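You operate a simulated robot arm through the tools that you are given. There is no shell and no other tool. Be economical: measure what you need, move in short steps, check, and stop when the job is done.

Carry out the task below with a simulated two-armed robot. There is one attempt and no reset: what you move stays moved.

JOB
Take the cap off the white bottle marked "water" on the top of the filler table and lay it down there.

The check looks at the end state, three seconds after you hand in, the way a careful person would. Anything else that was tipped, shoved, dropped, spilled or broken makes it a failure. Lids that push on must go on centred and level and be pressed home; caps that screw on are set level and turned clockwise until they are tight.

ROBOT AND FRAMES
Two 7-joint arms with two-finger parallel grippers on one trunk, on a base that drives. Base frame: it is fixed to the floor where the robot stands at the start and does not move with it; the origin is under the middle of the robot, x ahead of it, y to its left, z up; the surface under the hand at the start is at about z = 0.7. Readings come in m, degrees, newtons and seconds.
The left shoulder is at the start at [0.02, 0.17, 1.103], the right one opposite. With the tool pointing down near the work surface each hand reaches from about 0.1 to 0.66 m from the robot's upright axis, wherever it stands, measured 20 degrees to its own side. Payload 3.8 kg a hand.
The tool frame of a hand sits at the grasp point between the pads (the TCP): z along the fingers, y along the line on which they close. The tips reach 0.03 m beyond it. The gripper opens to 0.11 m. The fingers are 0.02 m wide and 0.01 m thick; the gripper's body (0.048 by 0.112 m) begins 0.055 m behind the TCP.
Orientation is that of the tool frame in the base frame, as a unit quaternion [x, y, z, w]. With the fingers straight down and closing along the base's y, the tool's x points along the base's -x, its y along +y and its z along -z.

CONTROLS
- The arms move only by the tool apply_moves. It takes "left_series", "right_series" or both (then of equal length, played together; a hand with none holds still); each is text: rows parted by semicolons, each of 6 numbers parted by spaces: the shift along the tool's x, y, z in m, then the turn, a rotation vector about the tool's x, y, z in degrees. In form: dx dy dz wx wy wz; .... A call has 1 to 10 rows; each row shifts and turns the commanded pose from where the row before left it, along the tool's axes as they then stand. "left_grip" and "right_grip" are, for a hand that has rows, the gripper command, from -1 (shut) to 1 (fully open), values between in proportion, set as the call begins (left out, the last holds). Each row takes 0.2 s and may step no farther than 0.05 m and 8.6 degrees from the row before; otherwise, or with a gripper value out of range, the whole call is refused. Where a pose cannot be reached the arm comes as near as it can. A force on the tool above 40 N (or 10 N above the force at the start of the call, whichever is more), or a blocked arm, ends the call early, and 0.2 s more pass. Each finger travels about 0.072 m/s and halts on what it meets, pressing with about 37 N; the grip force reading is that of the motor and also rises with nothing between the fingers. The clock runs only during rows and for 0.2 s after the last one: add rows that do not move to give the fingers time. It gives the time, the measured TCP pose, the force on the tool (base axes), the opening and the grip force at its end, in the units of the frame above (readings bear some noise), with the torque about the TCP (base axes, N m) and any sound that the robot's microphone picked up.
- Cameras (640 x 400 px; columns grow to the right, rows downward): "scene" is now at [0.1096, 0.0002, 1.2589]; the picture's right is [0.00, -1.00, 0.00], its down [-0.55, -0.00, -0.84] and it looks along [0.84, 0.00, -0.55] (base axes); focal length 263 px, centre (320, 200). "left" rides on the left gripper at [0.072, -0.017, -0.103] in its tool frame; the picture's right is [0.23, 0.97, 0.00], its down [-0.76, 0.18, -0.62] and it looks along [-0.61, 0.14, 0.78] (tool axes); focal length 222 px, centre (320, 200). "right" rides on the right gripper at [0.072, 0.017, -0.103] in its tool frame; the picture's right is [-0.23, 0.97, 0.00], its down [-0.76, -0.18, -0.62] and it looks along [-0.61, -0.14, 0.78] (tool axes); focal length 222 px, centre (320, 200). There is no depth. A picture from a camera that has moved, and an enlarged one, comes with that camera's place and axes in the base frame and with its lens.
- snapshot(camera): a new picture of that camera. No time passes.
- move_column(by): slides the trunk up (or, below 0, down) by that many m; the arms and the scene camera ride with it, the base frame stays. It gives what a move gives, with no picture.
- steer(legs): drives the robot by 1 to 6 legs, each [ahead, turn to the left] in m and degrees, along the robot's own axes; the way and the turn of a leg run together, so that a leg with both is an arc; at most 1.5 m and 180 degrees a leg. The arms and the cameras ride along, it lands a little off, and it stops where it bumps. It gives what a move gives.
- head_to(pan, tilt): turns the head with the scene camera to pan (to the left, within 80 degrees either way) and tilt (down, from -29 to 69), counted from straight ahead of the robot. It gives what a move gives.
- zoom(camera, box): a new picture of the part [left, top, right, bottom] of that camera's present view, enlarged. No time passes.
- close_job(): hands the job in; it is judged then, once.

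Work in short steps. Places have to be worked out from the pictures, the camera data and where the tool is seen: move nearer, look again, correct. Check each grasp and each placing, and mend what went wrong. You have 120 turns and 108 pictures in all, those below and enlarged ones among them. Open the grippers and draw the arms clear of the work before you hand the job in, unless the task says otherwise; then end with one line.

The tools are called after "Request:" as name(argument=value, ...) on one line, values as JSON. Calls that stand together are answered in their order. apply_moves: Moves the arms, as the interface text tells. Its arguments: {"type":"object","properties":{"left_series":{"type":"string"},"left_grip":{"type":"number"},"right_series":{"type":"string"},"right_grip":{"type":"number"}},"required":[]} The other tools are called the same way: move_column (by) slides the trunk up or down; steer (legs) drives the base; head_to (pan, tilt) turns the head that bears the scene camera; snapshot (camera) takes a picture; zoom (camera, box) takes an enlarged picture of a part of a camera's view; close_job () hands the job in.

At the start:

```text
t: 0.0
left_tcp_pos: [0.5024, 0.2975, 1.1084]
left_orientation: [-0.001, 1.0, 0.0, 0.0]
left_contact_force: [0.9, -0.8, 0.2]
left_wrist_torque: [0.03, -0.03, 0.03]
left_grip_width: 0.1098
left_grasp_force: 0.0
right_tcp_pos: [0.4354, -0.1505, 1.1292]
right_orientation: [0.0, 1.0, 0.0, -0.001]
right_contact_force: [-0.3, -0.2, 0.4]
right_wrist_torque: [-0.01, -0.05, -0.01]
right_grip_width: 0.1102
right_grasp_force: 0.1
trunk travel left (down, up): [-0.2, 0.37]
robot x, y, heading: [0.0001, 0.0021, 0.2]
head pan, tilt: [0.0, 33.0]
```

scene: 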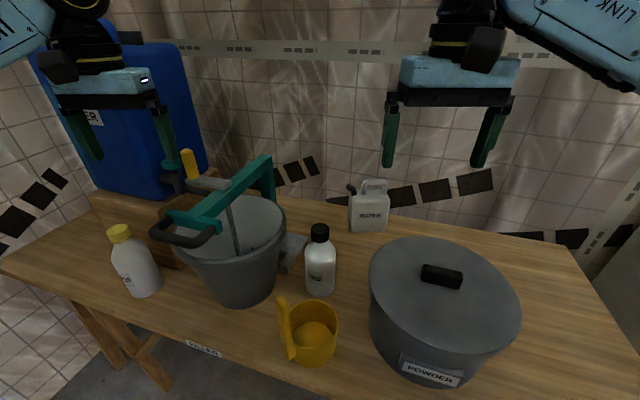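
right: 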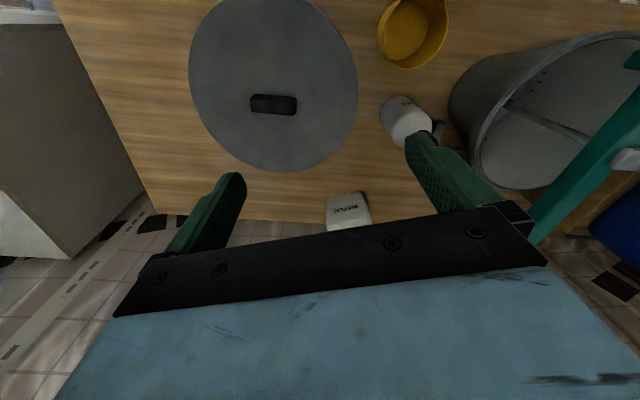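
left: 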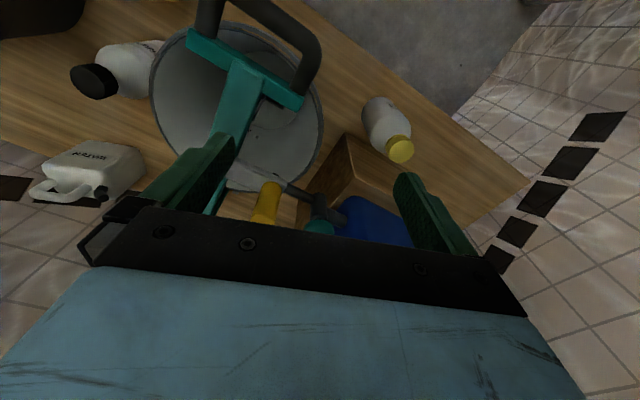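

I'll read the labels first: two white bottles (yellow cap left, black cap middle) and a jug.

Request:
zoom(camera="scene", box=[90, 210, 190, 310])

Request:
zoom(camera="scene", box=[270, 170, 400, 300])

```text
4.00 times, centred on (140, 260) of scene
camera zoom: at [0.1096, 0.0002, 1.2589], right [0.0, -1.0, 0.0], down [-0.55, 0.0, -0.84], along [0.84, 0.0, -0.55], focal length 1053 px, centre (1040, -40)
```

zoom: 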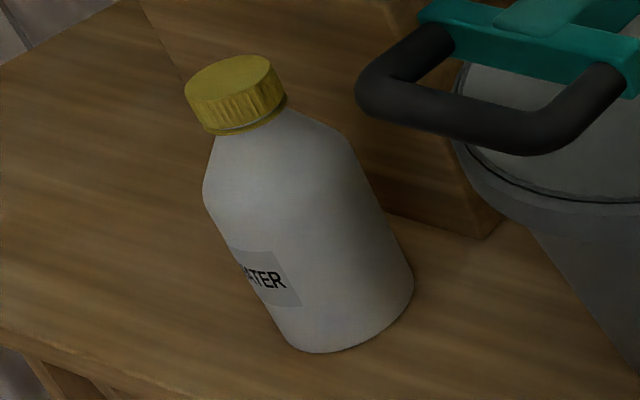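

```text
3.08 times, centred on (335, 235) of scene
camera zoom: at [0.1096, 0.0002, 1.2589], right [0.0, -1.0, 0.0], down [-0.55, 0.0, -0.84], along [0.84, 0.0, -0.55], focal length 810 px, centre (274, 92)
```

zoom: 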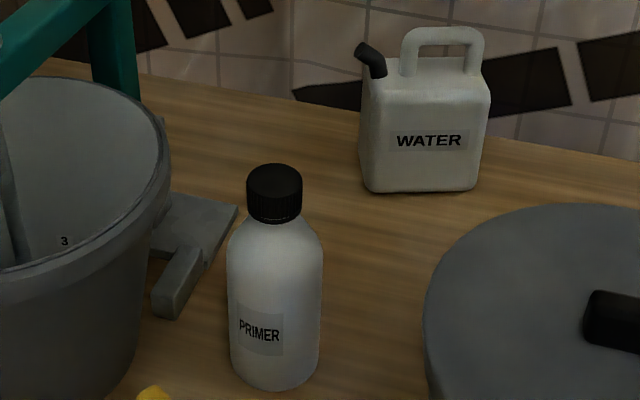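

The yellow-capped bottle reads "(W)ATER", near (0.56, 0.45), its cap around z 0.87. Before repositioning so both hands can reach, I look to the left side.

Request:
head_to(pan=70, tilt=35)

Request:
snapshot(camera="scene")

Request:
head_to(pan=38, tilt=40)

Request:
snapshot(camera="scene")

```text
t: 1.4
left_tcp_pos: [0.5026, 0.2986, 1.109]
left_orientation: [0.001, 1.0, 0.0, 0.0]
left_contact_force: [0.2, -0.4, -0.1]
left_wrist_torque: [0.0, 0.02, 0.03]
left_grip_width: 0.1099
left_grasp_force: 0.1
right_tcp_pos: [0.4359, -0.1505, 1.1277]
right_orientation: [0.0, 1.0, 0.0, 0.0]
right_contact_force: [0.2, 0.8, 0.1]
right_wrist_torque: [0.03, 0.05, 0.02]
right_grip_width: 0.11
right_grasp_force: 0.0
trunk travel left (down, up): [-0.2, 0.37]
robot x, y, heading: [0.0002, -0.0016, -0.1]
head pan, tilt: [70.0, 35.0]
```

```text
102 pictures are left
camera scene: at [0.0507, 0.0828, 1.2559], right [0.94, -0.34, 0.0], down [-0.2, -0.54, -0.82], along [0.28, 0.77, -0.57], focal length 263 px, centre (320, 200)
```

scene: 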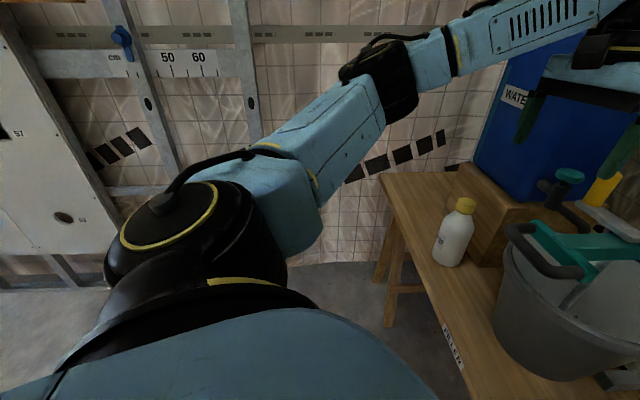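

```text
t: 2.4
left_tcp_pos: [0.5028, 0.297, 1.109]
left_orientation: [0.0, 1.0, 0.0, 0.0]
left_contact_force: [0.5, 0.0, 0.7]
left_wrist_torque: [0.0, -0.01, 0.0]
left_grip_width: 0.1098
left_grasp_force: 0.1
right_tcp_pos: [0.4358, -0.1507, 1.1298]
right_orientation: [0.0, 1.0, 0.0, 0.0]
right_contact_force: [0.8, 0.1, -0.4]
right_wrist_torque: [-0.01, 0.04, -0.01]
right_grip_width: 0.11
right_grasp_force: 0.0
trunk travel left (down, up): [-0.2, 0.37]
robot x, y, heading: [-0.0019, 0.0014, -0.2]
head pan, tilt: [38.0, 40.0]
```

```text
101 pictures are left
camera scene: at [0.0874, 0.0525, 1.2483], right [0.62, -0.79, 0.0], down [-0.51, -0.4, -0.77], along [0.6, 0.47, -0.64], focal length 263 px, centre (320, 200)
```

scene: 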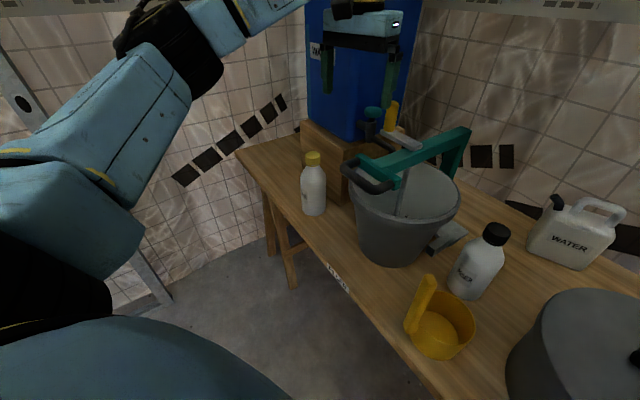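

The left wall is at about y 1.07, so there is room to shift the robot about 0.33 m left with a turn-back-turn-ahead path.

Request:
steer(legs=[[0, -50], [-0.43, 0], [0, 50], [0.28, 0]])

Request:
head_to(pan=10, tilt=42)

Request:
snapshot(camera="scene")

```text
t: 11.1
left_tcp_pos: [0.5103, 0.6249, 1.1094]
left_orientation: [-0.002, 1.0, 0.0, 0.0]
left_contact_force: [-0.3, -0.2, 0.4]
left_wrist_torque: [0.0, -0.01, 0.01]
left_grip_width: 0.11
left_grasp_force: 0.1
right_tcp_pos: [0.4458, 0.1764, 1.1294]
right_orientation: [-0.002, 1.0, -0.001, 0.0]
right_contact_force: [0.0, 0.4, 0.9]
right_wrist_torque: [0.04, 0.02, 0.03]
right_grip_width: 0.1102
right_grasp_force: 0.1
trunk travel left (down, up): [-0.2, 0.37]
robot x, y, heading: [0.008, 0.3234, 0.3]
head pan, tilt: [38.0, 40.0]
```

```text
t: 12.0
left_tcp_pos: [0.5099, 0.6242, 1.1083]
left_orientation: [-0.002, 1.0, 0.0, 0.0]
left_contact_force: [0.7, -0.5, 0.4]
left_wrist_torque: [-0.01, 0.01, -0.01]
left_grip_width: 0.11
left_grasp_force: 0.1
right_tcp_pos: [0.4442, 0.1767, 1.1293]
right_orientation: [-0.001, 1.0, 0.0, 0.0]
right_contact_force: [0.5, 0.4, -0.2]
right_wrist_torque: [0.0, 0.05, 0.0]
right_grip_width: 0.1098
right_grasp_force: 0.1
trunk travel left (down, up): [-0.2, 0.37]
robot x, y, heading: [0.0078, 0.3239, -0.0]
head pan, tilt: [10.0, 42.0]
```

```text
100 pictures are left
camera scene: at [0.1116, 0.3399, 1.2454], right [0.18, -0.98, 0.0], down [-0.66, -0.12, -0.74], along [0.73, 0.13, -0.67], focal length 263 px, centre (320, 200)
```

scene: 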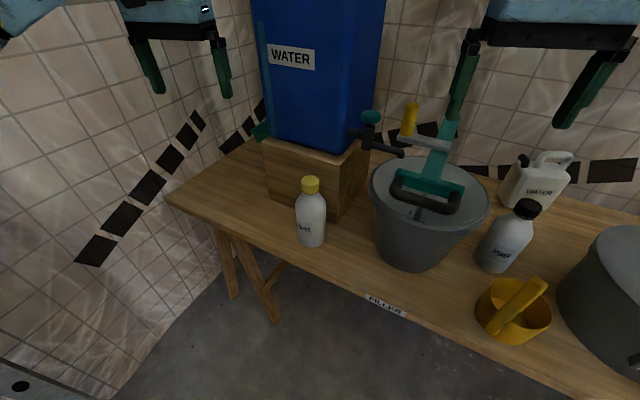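

Robot is well placed. I'll zoom to measure the bottle precisely.

Request:
zoom(camera="scene", box=[260, 160, 360, 260])

```text
4.00 times, centred on (310, 210) of scene
camera zoom: at [0.1116, 0.3399, 1.2454], right [0.18, -0.98, 0.0], down [-0.66, -0.12, -0.74], along [0.73, 0.13, -0.67], focal length 1053 px, centre (360, 160)
```

zoom: 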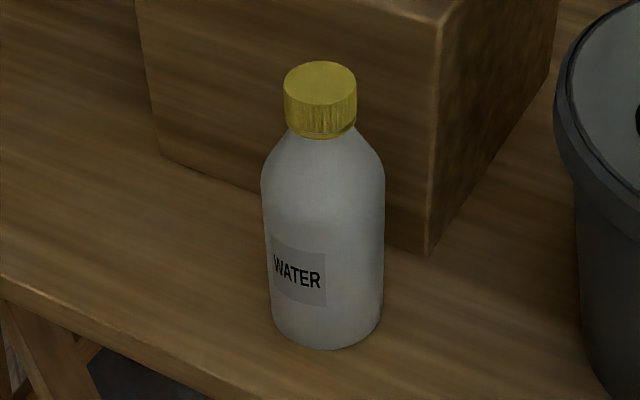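

Bottle: cap top about (0.555, 0.441, 0.89), cap about 0.04 across, body 0.072. I'll bring the left hand above it and pre-turn it 30° clockwise.

Request:
apply_moves(left_series="-0.011 -0.046 0 0 0 0;-0.011 -0.046 0 0 0 0;-0.011 -0.046 0 0 0 0;-0.011 -0.045 0 0 0 0;0 0 0.04 0 0 7.5;0 0 0.04 0 0 7.5;0 0 0.02 0 0 7.5;0 0 0 0 0 7.5;0 0 0 0 0 0", left_grip=1)

Request:
snapshot(camera="left")

Request:
snapshot(camera="scene")

```text
t: 14.0
left_tcp_pos: [0.5531, 0.4416, 1.0093]
left_orientation: [0.257, 0.966, -0.001, 0.0]
left_contact_force: [0.8, -0.5, 0.1]
left_wrist_torque: [-0.01, 0.0, 0.0]
left_grip_width: 0.1102
left_grasp_force: 0.0
right_tcp_pos: [0.4453, 0.1761, 1.1298]
right_orientation: [-0.001, 1.0, 0.0, 0.0]
right_contact_force: [-0.6, 0.0, 1.0]
right_wrist_torque: [0.0, -0.01, -0.01]
right_grip_width: 0.1102
right_grasp_force: 0.2
trunk travel left (down, up): [-0.2, 0.37]
robot x, y, heading: [0.0084, 0.325, 0.1]
head pan, tilt: [10.0, 42.0]
```

```text
98 pictures are left
camera left: at [0.4839, 0.4632, 1.1124], right [0.29, 0.96, 0.0], down [0.75, -0.22, 0.62], along [0.6, -0.18, -0.78], focal length 222 px, centre (320, 200)
```

left: 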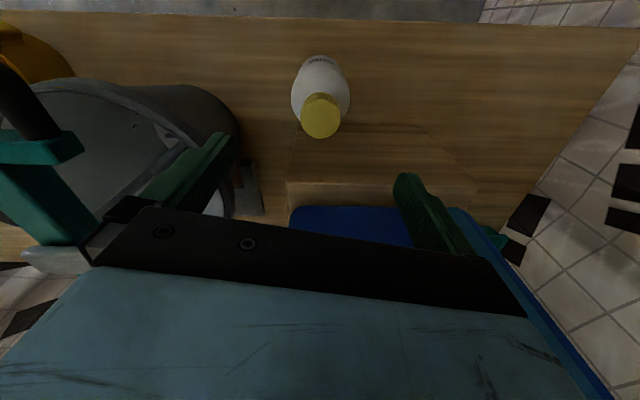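

```text
97 pictures are left
camera scene: at [0.1116, 0.3399, 1.2454], right [0.18, -0.98, 0.0], down [-0.66, -0.12, -0.74], along [0.73, 0.13, -0.67], focal length 263 px, centre (320, 200)
```

scene: 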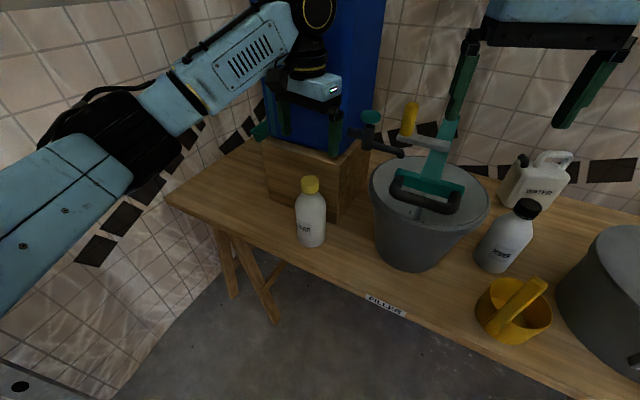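

Left camera ray confirms the cap at (0.555, 0.4425). Descending straight to TCP z about 0.883.

Request:
apply_moves(left_series="0 0 0.04 0 0 0;0 0 0.04 0 0 0;0 0 0.03 0 0 0;0 0 0.016 0 0 0;0 0 0 0 0 0")

Request:
snapshot(camera="left")

Request:
zoom(camera="scene", box=[260, 160, 360, 260])

```text
t: 15.2
left_tcp_pos: [0.5561, 0.442, 0.8834]
left_orientation: [0.257, 0.966, 0.0, 0.0]
left_contact_force: [0.5, -0.4, 0.2]
left_wrist_torque: [-0.02, -0.02, -0.03]
left_grip_width: 0.1101
left_grasp_force: 0.0
right_tcp_pos: [0.4449, 0.1757, 1.1286]
right_orientation: [-0.002, 1.0, 0.0, 0.0]
right_contact_force: [0.3, 0.3, 0.2]
right_wrist_torque: [0.01, 0.02, 0.04]
right_grip_width: 0.1101
right_grasp_force: 0.0
trunk travel left (down, up): [-0.2, 0.37]
robot x, y, heading: [0.0087, 0.3223, 0.2]
head pan, tilt: [10.0, 42.0]
```

```text
96 pictures are left
camera left: at [0.4846, 0.4632, 0.9867], right [0.29, 0.96, 0.0], down [0.75, -0.22, 0.62], along [0.6, -0.18, -0.78], focal length 222 px, centre (320, 200)
```

left: 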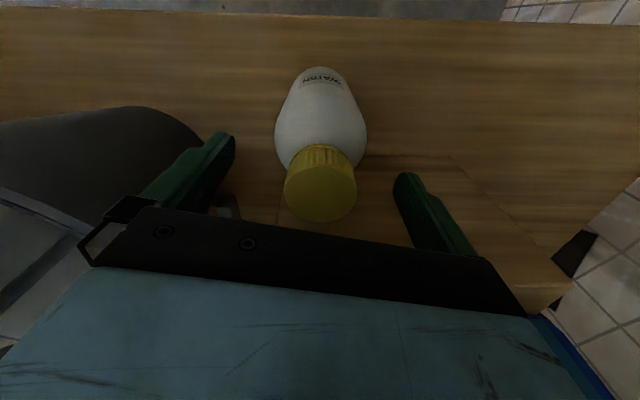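

```text
4.00 times, centred on (310, 210) of scene
camera zoom: at [0.1116, 0.3398, 1.2454], right [0.18, -0.98, 0.0], down [-0.66, -0.12, -0.74], along [0.73, 0.13, -0.67], focal length 1053 px, centre (360, 160)
```

zoom: 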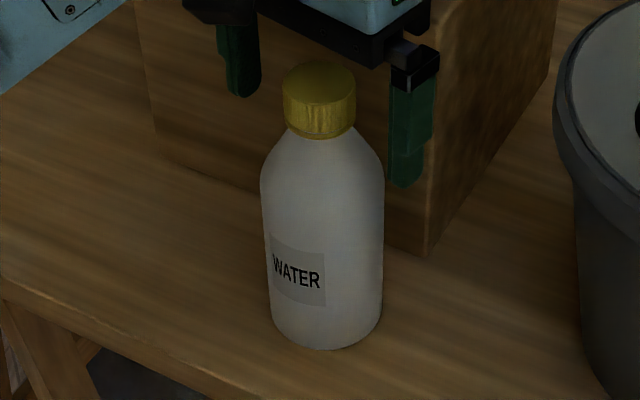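

Cap sits centred between the pads. Closing the gripper.

Request:
apply_moves(left_series="0 0 0 0 0 0;0 0 0 0 0 0;0 0 0 0 0 0;0 0 0 0 0 0;0 0 0 0 0 0;0 0 0 0 0 0", left_grip=-1)

Request:
zoom(camera="scene", box=[260, 160, 360, 260])

```text
t: 16.6
left_tcp_pos: [0.5556, 0.4418, 0.8843]
left_orientation: [0.257, 0.966, 0.001, 0.001]
left_contact_force: [0.4, -0.5, 6.5]
left_wrist_torque: [0.06, 0.06, -0.14]
left_grip_width: 0.038
left_grasp_force: 37.1
right_tcp_pos: [0.4443, 0.177, 1.1301]
right_orientation: [-0.002, 1.0, 0.0, 0.001]
right_contact_force: [-0.3, 0.7, 0.3]
right_wrist_torque: [0.01, 0.0, -0.02]
right_grip_width: 0.1103
right_grasp_force: 0.1
trunk travel left (down, up): [-0.2, 0.37]
robot x, y, heading: [0.0083, 0.3224, 0.1]
head pan, tilt: [10.0, 42.0]
```

```text
4.00 times, centred on (310, 210) of scene
camera zoom: at [0.1112, 0.3398, 1.2455], right [0.18, -0.98, 0.0], down [-0.66, -0.12, -0.74], along [0.73, 0.13, -0.67], focal length 1053 px, centre (360, 160)
```

zoom: 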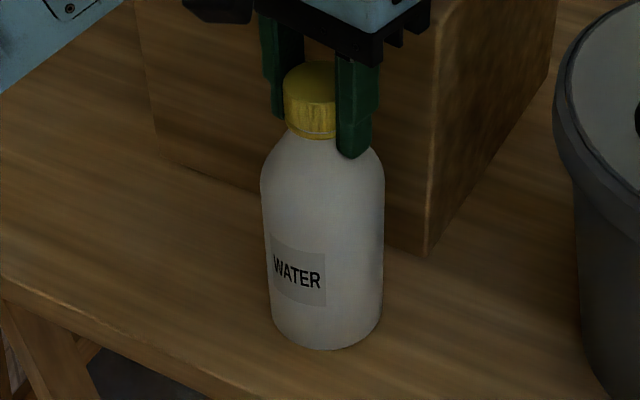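

Gripped at 0.038 m. Try a small 16° counterclockwise turn and see whether the bottle follows.

Request:
apply_moves(left_series="0 0 0 0 0 -5;0 0 0 0 0 -5;0 0 0 0 0 -6;0 0 0 0 0 0")

Request:
zoom(camera="scene", box=[260, 160, 360, 260])

```text
t: 17.6
left_tcp_pos: [0.5548, 0.4416, 0.8842]
left_orientation: [0.119, 0.993, 0.0, 0.002]
left_contact_force: [-1.9, 1.8, 16.3]
left_wrist_torque: [0.12, 0.44, -0.15]
left_grip_width: 0.038
left_grasp_force: 36.5
right_tcp_pos: [0.4442, 0.1757, 1.1299]
right_orientation: [-0.002, 1.0, 0.0, 0.001]
right_contact_force: [-0.1, 0.3, 0.8]
right_wrist_torque: [-0.03, 0.0, 0.03]
right_grip_width: 0.1098
right_grasp_force: 0.0
trunk travel left (down, up): [-0.2, 0.37]
robot x, y, heading: [0.0081, 0.3242, 0.2]
head pan, tilt: [10.0, 42.0]
```

```text
4.00 times, centred on (310, 210) of scene
camera zoom: at [0.1103, 0.3397, 1.2456], right [0.18, -0.98, 0.0], down [-0.66, -0.12, -0.74], along [0.73, 0.13, -0.67], focal length 1053 px, centre (360, 160)
```

zoom: 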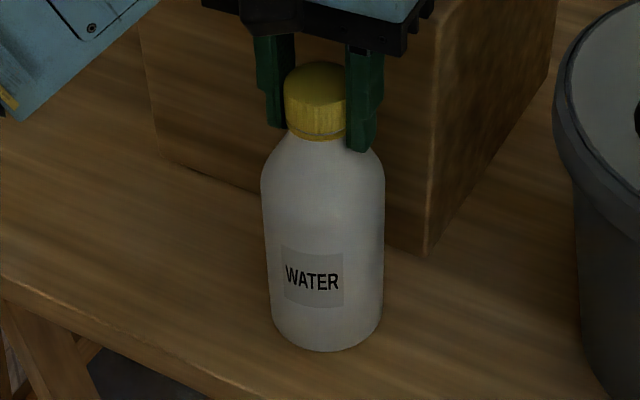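

The bottle turns with the cap. I'll try pressing down modestly for more friction at the base before resorting to the second hand.

Request:
apply_moves(left_series="0 0 0.003 0 0 0;0 0 0 0 0 0")

```text
t: 18.2
left_tcp_pos: [0.5538, 0.4413, 0.8852]
left_orientation: [0.119, 0.993, 0.0, 0.003]
left_contact_force: [-0.2, 4.1, 35.0]
left_wrist_torque: [0.36, 0.89, -0.1]
left_grip_width: 0.0384
left_grasp_force: 37.0
right_tcp_pos: [0.4425, 0.1758, 1.1302]
right_orientation: [-0.001, 1.0, 0.0, 0.001]
right_contact_force: [-0.3, 0.0, -0.1]
right_wrist_torque: [0.0, -0.01, 0.0]
right_grip_width: 0.11
right_grasp_force: 0.1
trunk travel left (down, up): [-0.2, 0.37]
robot x, y, heading: [0.0103, 0.3223, 0.5]
head pan, tilt: [10.0, 42.0]
```

Request:
apply_moves(left_series="0 0 0 0 0 -5;0 0 0 0 0 -5;0 0 0 0 0 -5;0 0 0 0 0 -5;0 0 0 0 0 0")

Request:
zoom(camera="scene", box=[260, 160, 360, 260])

```text
t: 19.4
left_tcp_pos: [0.5544, 0.4389, 0.885]
left_orientation: [-0.055, 0.999, 0.0, 0.004]
left_contact_force: [0.6, -0.5, 33.9]
left_wrist_torque: [0.01, 0.02, -0.3]
left_grip_width: 0.038
left_grasp_force: 36.6
right_tcp_pos: [0.4424, 0.1749, 1.1296]
right_orientation: [-0.002, 1.0, 0.0, 0.002]
right_contact_force: [-0.1, -0.5, -0.6]
right_wrist_torque: [0.01, 0.05, -0.01]
right_grip_width: 0.1101
right_grasp_force: 0.1
trunk travel left (down, up): [-0.2, 0.37]
robot x, y, heading: [0.0101, 0.326, 0.7]
head pan, tilt: [10.0, 42.0]
```

```text
4.00 times, centred on (310, 210) of scene
camera zoom: at [0.109, 0.3393, 1.2457], right [0.18, -0.98, 0.0], down [-0.66, -0.12, -0.74], along [0.73, 0.13, -0.67], focal length 1053 px, centre (360, 160)
```

zoom: 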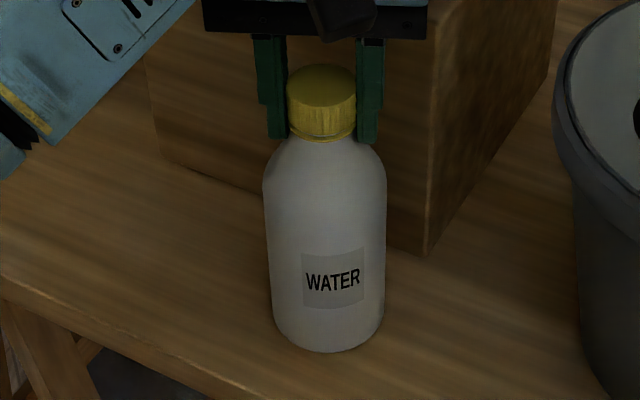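

Even at 34 N the bottle slips on the table, so I need the right hand on the body. First relax the press and turn the left hand back clockwise (bottle goes along), and pull the right hand back while pitching it forward.

Request:
apply_moves(left_series="0 0 -0.003 0 0 0;0 0 -0.001 0 0 6;0 0 0 0 0 6;0 0 0 0 0 6;0 0 0 0 0 6;0 0 0 0 0 6;0 0 0 0 0 6;0 0 0 0 0 0", right_series="0.02 0.02 0 0 -5 0;0.02 0.02 0 0 -5 0;0 0.02 0.01 0 -6 0;0 0.02 0.01 0 -6 0;0 0.02 0.01 0 -6 0;0 0 0.01 0 -6 0;0 0 0.01 0 -6 0;0 0 0 0 0 0")

Request:
snapshot(camera="scene")

Request:
snapshot(camera="right")

```text
t: 21.2
left_tcp_pos: [0.5534, 0.4409, 0.8847]
left_orientation: [0.259, 0.966, -0.001, 0.001]
left_contact_force: [0.1, -1.6, 17.1]
left_wrist_torque: [-0.17, 0.04, 0.09]
left_grip_width: 0.0379
left_grasp_force: 37.0
right_tcp_pos: [0.4193, 0.2765, 1.08]
right_orientation: [-0.001, 0.939, 0.0, 0.344]
right_contact_force: [-0.3, 0.1, 0.0]
right_wrist_torque: [-0.01, -0.01, -0.01]
right_grip_width: 0.1099
right_grasp_force: 0.0
trunk travel left (down, up): [-0.2, 0.37]
robot x, y, heading: [0.0081, 0.3272, 0.3]
head pan, tilt: [10.0, 42.0]
```

```text
91 pictures are left
camera scene: at [0.1102, 0.3393, 1.2455], right [0.18, -0.98, 0.0], down [-0.66, -0.12, -0.74], along [0.73, 0.13, -0.67], focal length 263 px, centre (320, 200)
```

scene: 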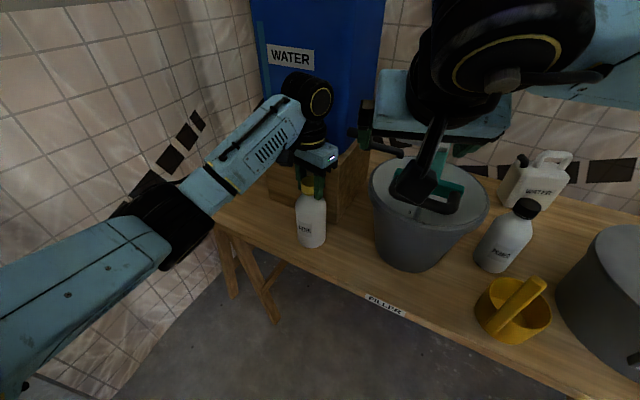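

```text
90 pictures are left
camera right: at [0.2997, 0.2928, 1.1149], right [0.17, 0.97, 0.15], down [0.18, -0.18, 0.97], along [0.97, -0.14, -0.21], focal length 222 px, centre (320, 200)
```

right: 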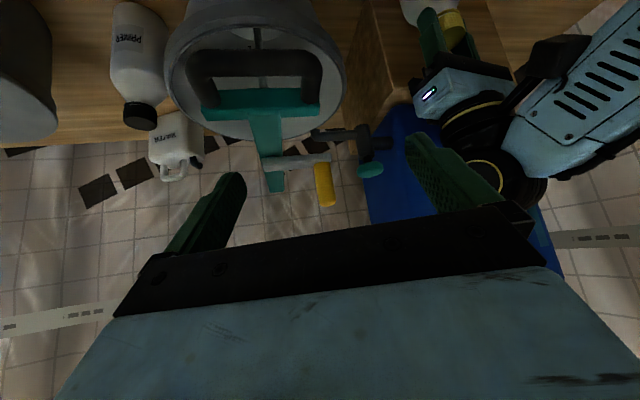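

Good so far. Continue: right hand to about (0.395, 0.37, 1.08), yaw 20° left, and pitch to 30° below horizontal.

Request:
apply_moves(right_series="0.0092 0.047 -0.0077 0 0 0;0.0092 0.047 -0.0077 0 0 0;0 0 0 -4.27 0 -5.13;0 0 0 -4.27 0 -5.13;0 0 0 -4.27 0 -5.13;0 0 0 0 -6.67 0;0 0 0 0 -6.67 0;0 0 0 0 -6.67 0;0 0 0 0 0 0")

Request:
snapshot(camera="scene")

Request:
snapshot(camera="right")

```text
t: 23.2
left_tcp_pos: [0.5525, 0.4417, 0.8846]
left_orientation: [0.257, 0.966, 0.0, 0.001]
left_contact_force: [-2.4, -2.8, 15.9]
left_wrist_torque: [-0.18, 0.21, 0.01]
left_grip_width: 0.0382
left_grasp_force: 37.4
right_tcp_pos: [0.3969, 0.3693, 1.0819]
right_orientation: [-0.153, 0.851, 0.089, 0.494]
right_contact_force: [-0.1, 0.3, 0.2]
right_wrist_torque: [0.01, -0.01, 0.03]
right_grip_width: 0.1096
right_grasp_force: 0.1
trunk travel left (down, up): [-0.2, 0.37]
robot x, y, heading: [0.0098, 0.3233, -0.1]
head pan, tilt: [10.0, 42.0]
```

```text
89 pictures are left
camera scene: at [0.1103, 0.3393, 1.2455], right [0.18, -0.98, 0.0], down [-0.66, -0.12, -0.74], along [0.73, 0.13, -0.67], focal length 263 px, centre (320, 200)
```

scene: 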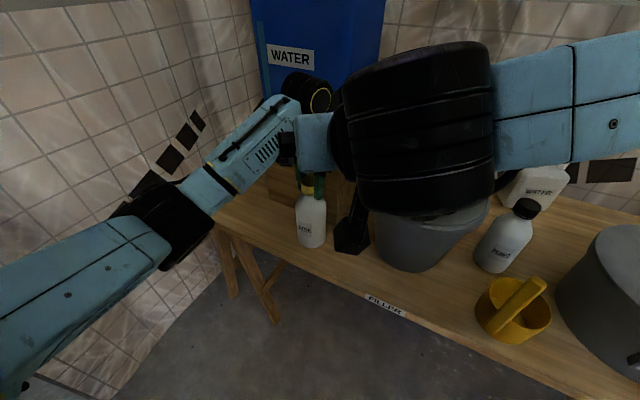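

```text
88 pictures are left
camera right: at [0.2753, 0.3422, 1.0724], right [-0.23, 0.95, 0.2], down [-0.09, -0.22, 0.97], along [0.97, 0.21, 0.14], focal length 222 px, centre (320, 200)
```

right: 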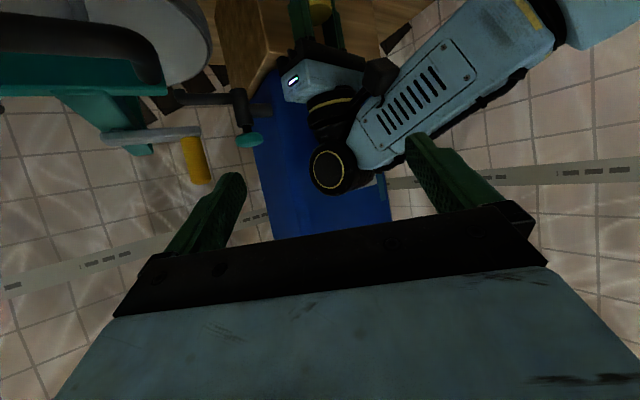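

Clear on all sides. Lower the right hand by 0.22 m.

Request:
apply_moves(right_series="0.0381 0 0.022 0 0 0;0.0381 0 0.022 0 0 0;0.0381 0 0.022 0 0 0;0.0381 0 0.022 0 0 0;0.0381 0 0.022 0 0 0;0 0 0 0 0 0")

Request:
snapshot(camera="scene")

Request:
snapshot(camera="right")

```text
t: 24.6
left_tcp_pos: [0.5522, 0.4409, 0.8839]
left_orientation: [0.257, 0.966, 0.001, 0.001]
left_contact_force: [-2.5, -4.5, 13.3]
left_wrist_torque: [-0.24, 0.22, 0.0]
left_grip_width: 0.038
left_grasp_force: 36.6
right_tcp_pos: [0.3983, 0.3666, 0.8594]
right_orientation: [-0.153, 0.852, 0.088, 0.493]
right_contact_force: [0.7, -0.7, 0.9]
right_wrist_torque: [-0.03, 0.0, -0.01]
right_grip_width: 0.1101
right_grasp_force: 0.0
trunk travel left (down, up): [-0.2, 0.37]
robot x, y, heading: [0.0106, 0.3249, 0.0]
head pan, tilt: [10.0, 42.0]
```

```text
87 pictures are left
camera scene: at [0.1102, 0.3394, 1.2456], right [0.18, -0.98, 0.0], down [-0.66, -0.12, -0.74], along [0.73, 0.13, -0.67], focal length 263 px, centre (320, 200)
```

scene: 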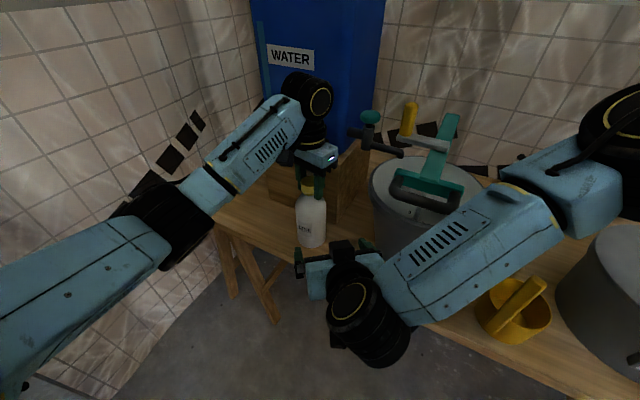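

```text
86 pictures are left
camera right: at [0.2759, 0.3403, 0.8502], right [-0.23, 0.95, 0.2], down [-0.09, -0.22, 0.97], along [0.97, 0.21, 0.14], focal length 222 px, centre (320, 200)
```

right: 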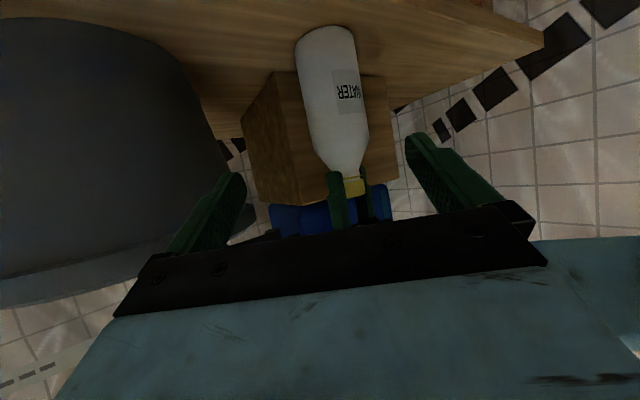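

The right forearm would pass close to the mixer handle if I go further in. Better swap roles: left hand holds the body (its side is clear), right hand works the cap. Retract the right arm up, and release the cap with the left hand.

Request:
apply_moves(right_series="-0.0381 0 -0.022 0 0 0;-0.0381 0 -0.022 0 0 0;-0.0381 0 -0.022 0 0 0;-0.0381 0 -0.022 0 0 0;-0.0381 0 -0.022 0 0 0;0 0 0 0 0 0", left_series="0 0 -0.001 0 0 0;0 0 0 0 0 0;0 0 0 0 0 0;0 0 0 0 0 0;0 0 0 0 0 0;0 0 0 0 0 0", left_grip=1)

Request:
apply_moves(left_series="0 0 -0.04 0 0 0;0 0 -0.045 0 0 0;0 0 -0.045 0 0 0;0 0 -0.045 0 0 0;0 0 -0.045 0 0 0;0 0 0 0 0 0")

Request:
snapshot(camera="scene")

```text
t: 26.0
left_tcp_pos: [0.5558, 0.4418, 0.8847]
left_orientation: [0.257, 0.966, 0.0, 0.0]
left_contact_force: [-0.8, 0.4, -0.5]
left_wrist_torque: [-0.01, 0.03, 0.03]
left_grip_width: 0.1099
left_grasp_force: 0.1
right_tcp_pos: [0.3983, 0.3705, 1.0809]
right_orientation: [-0.153, 0.852, 0.088, 0.492]
right_contact_force: [-0.5, 0.4, 0.3]
right_wrist_torque: [0.0, -0.02, -0.01]
right_grip_width: 0.1099
right_grasp_force: 0.1
trunk travel left (down, up): [-0.2, 0.37]
robot x, y, heading: [0.0078, 0.324, -0.0]
head pan, tilt: [10.0, 42.0]
```

```text
t: 27.4
left_tcp_pos: [0.5532, 0.4424, 1.1031]
left_orientation: [0.256, 0.967, 0.0, 0.0]
left_contact_force: [0.1, 0.0, 0.4]
left_wrist_torque: [-0.01, 0.0, 0.03]
left_grip_width: 0.1101
left_grasp_force: 0.1
right_tcp_pos: [0.4, 0.3705, 1.0801]
right_orientation: [-0.152, 0.853, 0.087, 0.492]
right_contact_force: [-0.9, -0.4, -0.5]
right_wrist_torque: [0.05, -0.01, 0.0]
right_grip_width: 0.1099
right_grasp_force: 0.0
trunk travel left (down, up): [-0.2, 0.37]
robot x, y, heading: [0.0072, 0.3236, 0.4]
head pan, tilt: [10.0, 42.0]
```

```text
85 pictures are left
camera scene: at [0.1119, 0.34, 1.2453], right [0.18, -0.98, 0.0], down [-0.66, -0.12, -0.74], along [0.73, 0.13, -0.67], focal length 263 px, centre (320, 200)
```

scene: 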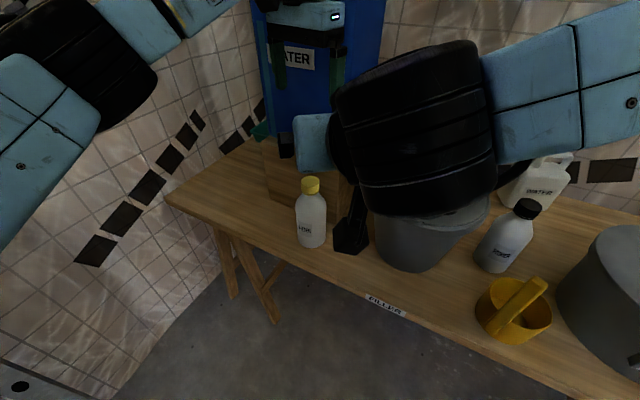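

Bottle stands intact. Move both hands apart: left back-left, right pitched back to pointing down.

Request:
apply_moves(left_series="0.041 0.011 0 0 0 0;0.041 0.011 0 0 0 0;0.041 0.011 0 0 0 0;0.041 0.011 0 0 0 0;0 0 0 0 0 -7.5;0 0 0 0 0 -7.5;0 0 0 0 0 -7.5;0 0 0 0 0 -7.5;0 0 0 0 0 0", right_series="0 -0.03 0 0 0 0;0 -0.03 0 0 0 0;0 -0.03 0 0 8.57 0;0 -0.03 0 0 8.57 0;0 0 0 0 8.57 0;0 0 0 0 8.57 0;0 0 0 0 8.57 0;0 0 0 0 8.57 0;0 0 0 0 8.57 0")

Request:
steer(legs=[[0, 20]])

Request:
move_column(by=0.1)

Request:
head_to(pan=-8, tilt=45)

Request:
snapshot(camera="scene")

```text
t: 29.4
left_tcp_pos: [0.4344, 0.5615, 1.1048]
left_orientation: [-0.003, 1.0, 0.0, -0.001]
left_contact_force: [0.0, 0.1, -0.2]
left_wrist_torque: [0.02, 0.03, 0.0]
left_grip_width: 0.1101
left_grasp_force: 0.0
right_tcp_pos: [0.441, 0.2579, 1.0806]
right_orientation: [-0.175, 0.984, -0.001, 0.0]
right_contact_force: [-0.4, 0.5, -0.1]
right_wrist_torque: [0.02, 0.01, -0.06]
right_grip_width: 0.1102
right_grasp_force: 0.1
trunk travel left (down, up): [-0.2, 0.37]
robot x, y, heading: [0.0065, 0.3248, 0.3]
head pan, tilt: [10.0, 42.0]
```

```text
t: 30.9
left_tcp_pos: [0.3266, 0.6917, 1.1043]
left_orientation: [-0.175, 0.985, -0.001, 0.0]
left_contact_force: [0.6, -0.1, -0.2]
left_wrist_torque: [0.0, 0.01, 0.0]
left_grip_width: 0.1099
left_grasp_force: 0.0
right_tcp_pos: [0.4363, 0.4092, 1.0805]
right_orientation: [-0.344, 0.939, -0.001, 0.001]
right_contact_force: [-0.7, -0.4, 0.5]
right_wrist_torque: [-0.01, 0.0, -0.01]
right_grip_width: 0.1101
right_grasp_force: 0.1
trunk travel left (down, up): [-0.2, 0.37]
robot x, y, heading: [0.0097, 0.3205, 20.3]
head pan, tilt: [10.0, 42.0]
```

```text
t: 32.2
left_tcp_pos: [0.3269, 0.6923, 1.2056]
left_orientation: [-0.175, 0.984, 0.0, 0.0]
left_contact_force: [-0.8, 0.5, 0.0]
left_wrist_torque: [-0.04, 0.02, -0.03]
left_grip_width: 0.1102
left_grasp_force: 0.0
right_tcp_pos: [0.4372, 0.4084, 1.1802]
right_orientation: [-0.344, 0.939, 0.0, 0.0]
right_contact_force: [0.3, -0.7, -0.4]
right_wrist_torque: [0.02, 0.01, 0.04]
right_grip_width: 0.1098
right_grasp_force: 0.0
trunk travel left (down, up): [-0.3, 0.27]
robot x, y, heading: [0.0084, 0.323, 20.4]
head pan, tilt: [10.0, 42.0]
```

```text
t: 33.0
left_tcp_pos: [0.3275, 0.691, 1.2048]
left_orientation: [-0.176, 0.984, 0.0, 0.0]
left_contact_force: [0.2, 0.2, 0.1]
left_wrist_torque: [-0.01, -0.01, 0.01]
left_grip_width: 0.11
left_grasp_force: 0.0
right_tcp_pos: [0.4364, 0.4085, 1.1814]
right_orientation: [-0.344, 0.939, 0.0, 0.001]
right_contact_force: [-1.0, -0.1, 0.2]
right_wrist_torque: [0.0, 0.03, 0.0]
right_grip_width: 0.11
right_grasp_force: 0.1
trunk travel left (down, up): [-0.3, 0.27]
robot x, y, heading: [0.0108, 0.32, 20.3]
head pan, tilt: [-8.0, 45.0]
```

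```text
84 pictures are left
camera scene: at [0.1075, 0.3494, 1.3411], right [0.21, -0.98, 0.0], down [-0.69, -0.15, -0.71], along [0.69, 0.15, -0.71], focal length 263 px, centre (320, 200)
```

scene: 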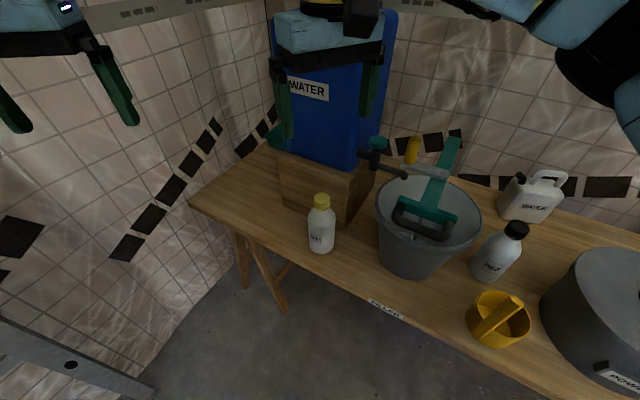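

Next: right hand over the cap at height, yawed clockwise; left hand pitches forward for the side grasp.

Request:
apply_moves(left_series="0 0 0 0 0 8;0 0 0 0 0 8;0 0 0 0 0 8;0 0 0.015 0 -8.57 0;0 0 0.015 0 -8.57 0;0 0 0.015 0 -8.57 0;0 0 0.015 0 -8.57 0;0 0 0.015 0 -8.57 0;0 0 0.015 0 -8.57 0;0 0 0.015 0 -8.57 0", right_series="-0.0373 -0.0167 0 0 0 0;-0.0373 -0.0167 0 0 0 0;-0.0373 -0.0167 0 0 0 0;0 0 0 0 0 8.5;0 0 0 0 0 8.5;0 0 0 0 0 8.5;0 0 0 0 0 8.5;0 0 0 0 0 8.5;0 0 0 0 0 8.5;0 0 0 0 0 8.5")

Request:
snapshot(camera="scene")

Request:
snapshot(camera="right")

Request:
snapshot(camera="left")

```text
t: 35.2
left_tcp_pos: [0.3702, 0.6904, 1.1163]
left_orientation: [0.029, 0.865, -0.016, 0.501]
left_contact_force: [-0.7, -0.1, -0.1]
left_wrist_torque: [0.04, 0.03, -0.02]
left_grip_width: 0.1099
left_grasp_force: 0.0
right_tcp_pos: [0.5549, 0.4437, 1.1821]
right_orientation: [0.169, 0.986, 0.0, 0.001]
right_contact_force: [-0.7, -0.3, -0.2]
right_wrist_torque: [0.01, 0.0, 0.01]
right_grip_width: 0.1099
right_grasp_force: 0.1
trunk travel left (down, up): [-0.3, 0.27]
robot x, y, heading: [0.0114, 0.3284, 20.3]
head pan, tilt: [-8.0, 45.0]
```

```text
83 pictures are left
camera scene: at [0.1074, 0.3495, 1.3411], right [0.21, -0.98, 0.0], down [-0.69, -0.15, -0.71], along [0.69, 0.15, -0.71], focal length 263 px, centre (320, 200)
```

scene: 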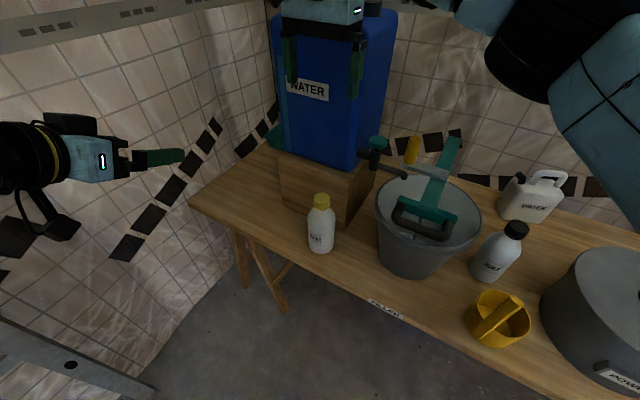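

```text
82 pictures are left
camera right: at [0.4932, 0.4841, 1.2859], right [0.54, 0.84, 0.0], down [0.66, -0.42, 0.62], along [0.53, -0.34, -0.78], focal length 222 px, centre (320, 200)
```

right: 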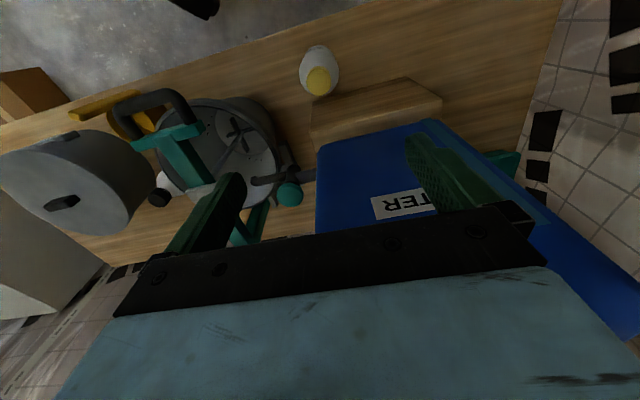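

```text
81 pictures are left
camera left: at [0.2447, 0.6815, 1.1042], right [-0.05, 0.98, -0.2], down [-0.15, 0.19, 0.97], along [0.99, 0.08, 0.14], focal length 222 px, centre (320, 200)
```

left: 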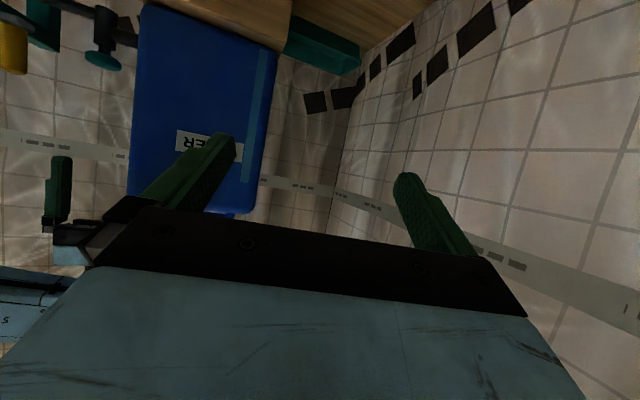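

Both poses are as intended. Lower the left hand, then bring it toward the bottle in y.

Request:
apply_moves(left_series="0.039 0 0.0225 0 0 0;0.039 0 0.0225 0 0 0;0.039 0 0.0225 0 0 0;0.039 0 0.0225 0 0 0;0.039 0 0.0225 0 0 0;0.039 0 0.0225 0 0 0;0 -0.042 0 0 0 0;0 -0.042 0 0 0 0;0 -0.042 0 0 0 0;0 -0.042 0 0 0 0")

Request:
snapshot(camera="scene")

Request:
snapshot(camera="left")

```text
t: 37.4
left_tcp_pos: [0.3584, 0.5219, 0.8448]
left_orientation: [0.029, 0.866, -0.016, 0.5]
left_contact_force: [-0.4, -0.3, 0.1]
left_wrist_torque: [-0.01, -0.03, 0.02]
left_grip_width: 0.1101
left_grasp_force: 0.1
right_tcp_pos: [0.5553, 0.4436, 1.18]
right_orientation: [0.168, 0.986, 0.0, 0.001]
right_contact_force: [-0.8, -0.3, 0.1]
right_wrist_torque: [0.0, 0.03, -0.01]
right_grip_width: 0.1101
right_grasp_force: 0.1
trunk travel left (down, up): [-0.3, 0.27]
robot x, y, heading: [0.0079, 0.3245, 20.2]
head pan, tilt: [-8.0, 45.0]
```

```text
80 pictures are left
camera scene: at [0.1074, 0.3484, 1.3411], right [0.21, -0.98, 0.0], down [-0.69, -0.15, -0.71], along [0.69, 0.15, -0.71], focal length 263 px, centre (320, 200)
```

scene: 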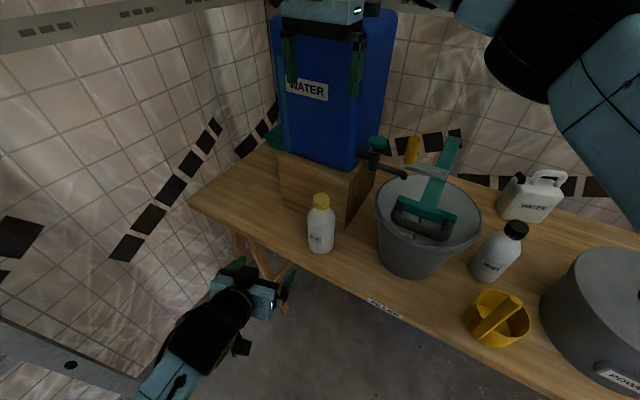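

```text
79 pictures are left
camera left: at [0.2325, 0.5134, 0.8339], right [-0.05, 0.98, -0.2], down [-0.15, 0.19, 0.97], along [0.99, 0.08, 0.14], focal length 222 px, centre (320, 200)
```

left: 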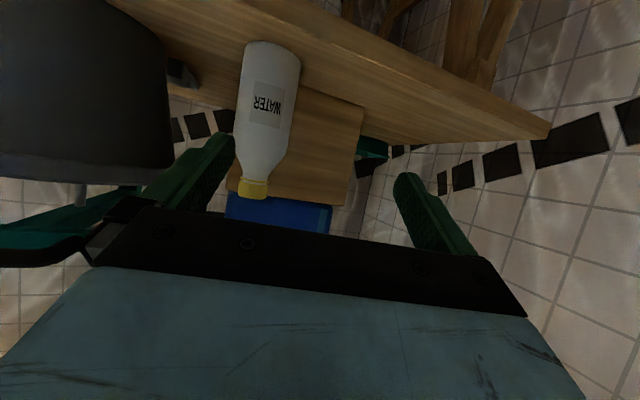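

Shift onto the approach line about 0.15 m before the body.

Request:
apply_moves(left_series="-0.016 -0.0335 0.0275 0 0 0;-0.016 -0.0335 0.0275 0 0 0;0 0 0.04 0 0 0;0 0 0 0 0 0")

Request:
snapshot(camera="left")

Request:
zoom(camera="scene", box=[240, 170, 400, 310])

```text
t: 38.4
left_tcp_pos: [0.4538, 0.4508, 0.8265]
left_orientation: [0.028, 0.866, -0.016, 0.499]
left_contact_force: [-0.8, 0.8, -0.3]
left_wrist_torque: [0.04, 0.02, -0.03]
left_grip_width: 0.1101
left_grasp_force: 0.1
right_tcp_pos: [0.554, 0.4428, 1.181]
right_orientation: [0.168, 0.986, 0.001, 0.001]
right_contact_force: [0.3, 0.5, 0.4]
right_wrist_torque: [-0.01, -0.03, 0.0]
right_grip_width: 0.1102
right_grasp_force: 0.1
trunk travel left (down, up): [-0.3, 0.27]
robot x, y, heading: [0.0062, 0.3264, 20.1]
head pan, tilt: [-8.0, 45.0]
```

```text
78 pictures are left
camera left: at [0.3267, 0.4414, 0.8157], right [-0.05, 0.98, -0.2], down [-0.15, 0.19, 0.97], along [0.99, 0.08, 0.14], focal length 222 px, centre (320, 200)
```

left: 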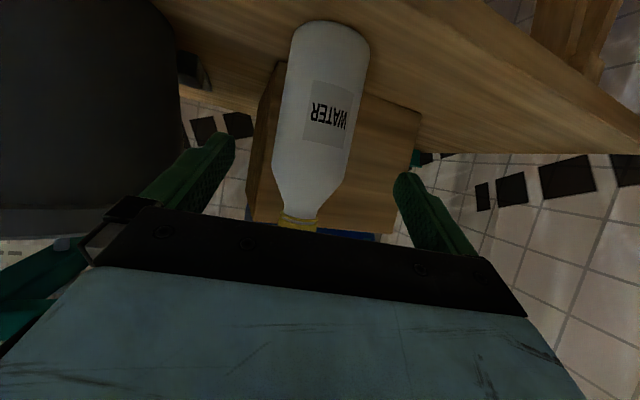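

```text
2.86 times, centred on (320, 240) of scene
camera zoom: at [0.107, 0.3493, 1.3411], right [0.21, -0.98, 0.0], down [-0.69, -0.15, -0.71], along [0.69, 0.15, -0.71], focal length 752 px, centre (320, 86)
```

zoom: 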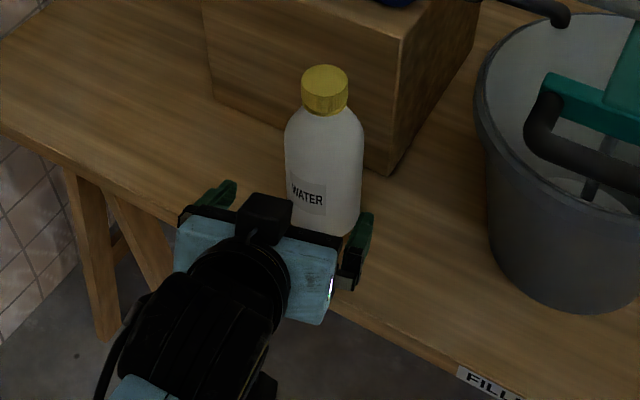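

Alignment is good (bottle centre y 0.441 on the approach axis). Advance 0.115 m.

Request:
apply_moves(left_series="0 -0.001 0.04 0 0 0;0 -0.001 0.04 0 0 0;0 -0.001 0.033 0 0 0;0 0 0 0 0 0")

Request:
snapshot(camera="left")

Request:
zoom(camera="scene", box=[240, 170, 400, 310])

```text
t: 39.4
left_tcp_pos: [0.5508, 0.4378, 0.7685]
left_orientation: [0.028, 0.865, -0.017, 0.501]
left_contact_force: [0.2, 0.2, -0.3]
left_wrist_torque: [-0.01, 0.02, -0.04]
left_grip_width: 0.1102
left_grasp_force: 0.0
right_tcp_pos: [0.5545, 0.444, 1.1808]
right_orientation: [0.167, 0.986, 0.0, 0.001]
right_contact_force: [-0.1, 0.1, -1.0]
right_wrist_torque: [0.05, 0.0, 0.01]
right_grip_width: 0.1101
right_grasp_force: 0.0
trunk travel left (down, up): [-0.3, 0.27]
robot x, y, heading: [0.0063, 0.3262, 20.2]
head pan, tilt: [-8.0, 45.0]
```

```text
76 pictures are left
camera left: at [0.4242, 0.4295, 0.7564], right [-0.05, 0.98, -0.2], down [-0.15, 0.19, 0.97], along [0.99, 0.08, 0.14], focal length 222 px, centre (320, 200)
```

left: 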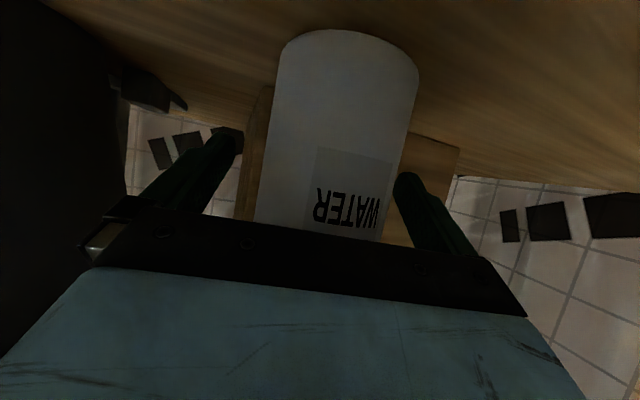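

```text
2.86 times, centred on (320, 240) of scene
camera zoom: at [0.1071, 0.3494, 1.3411], right [0.21, -0.98, 0.0], down [-0.69, -0.15, -0.71], along [0.69, 0.15, -0.71], focal length 752 px, centre (320, 86)
```

zoom: 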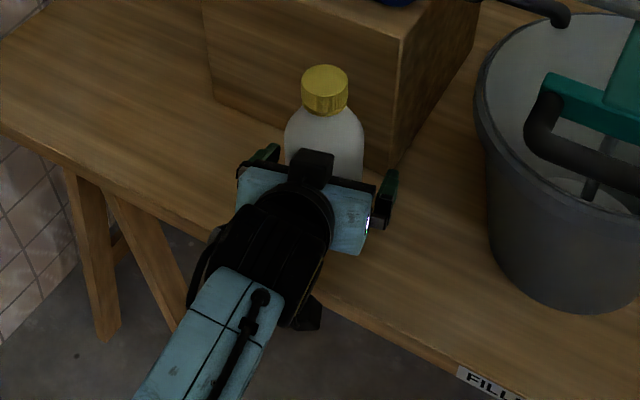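

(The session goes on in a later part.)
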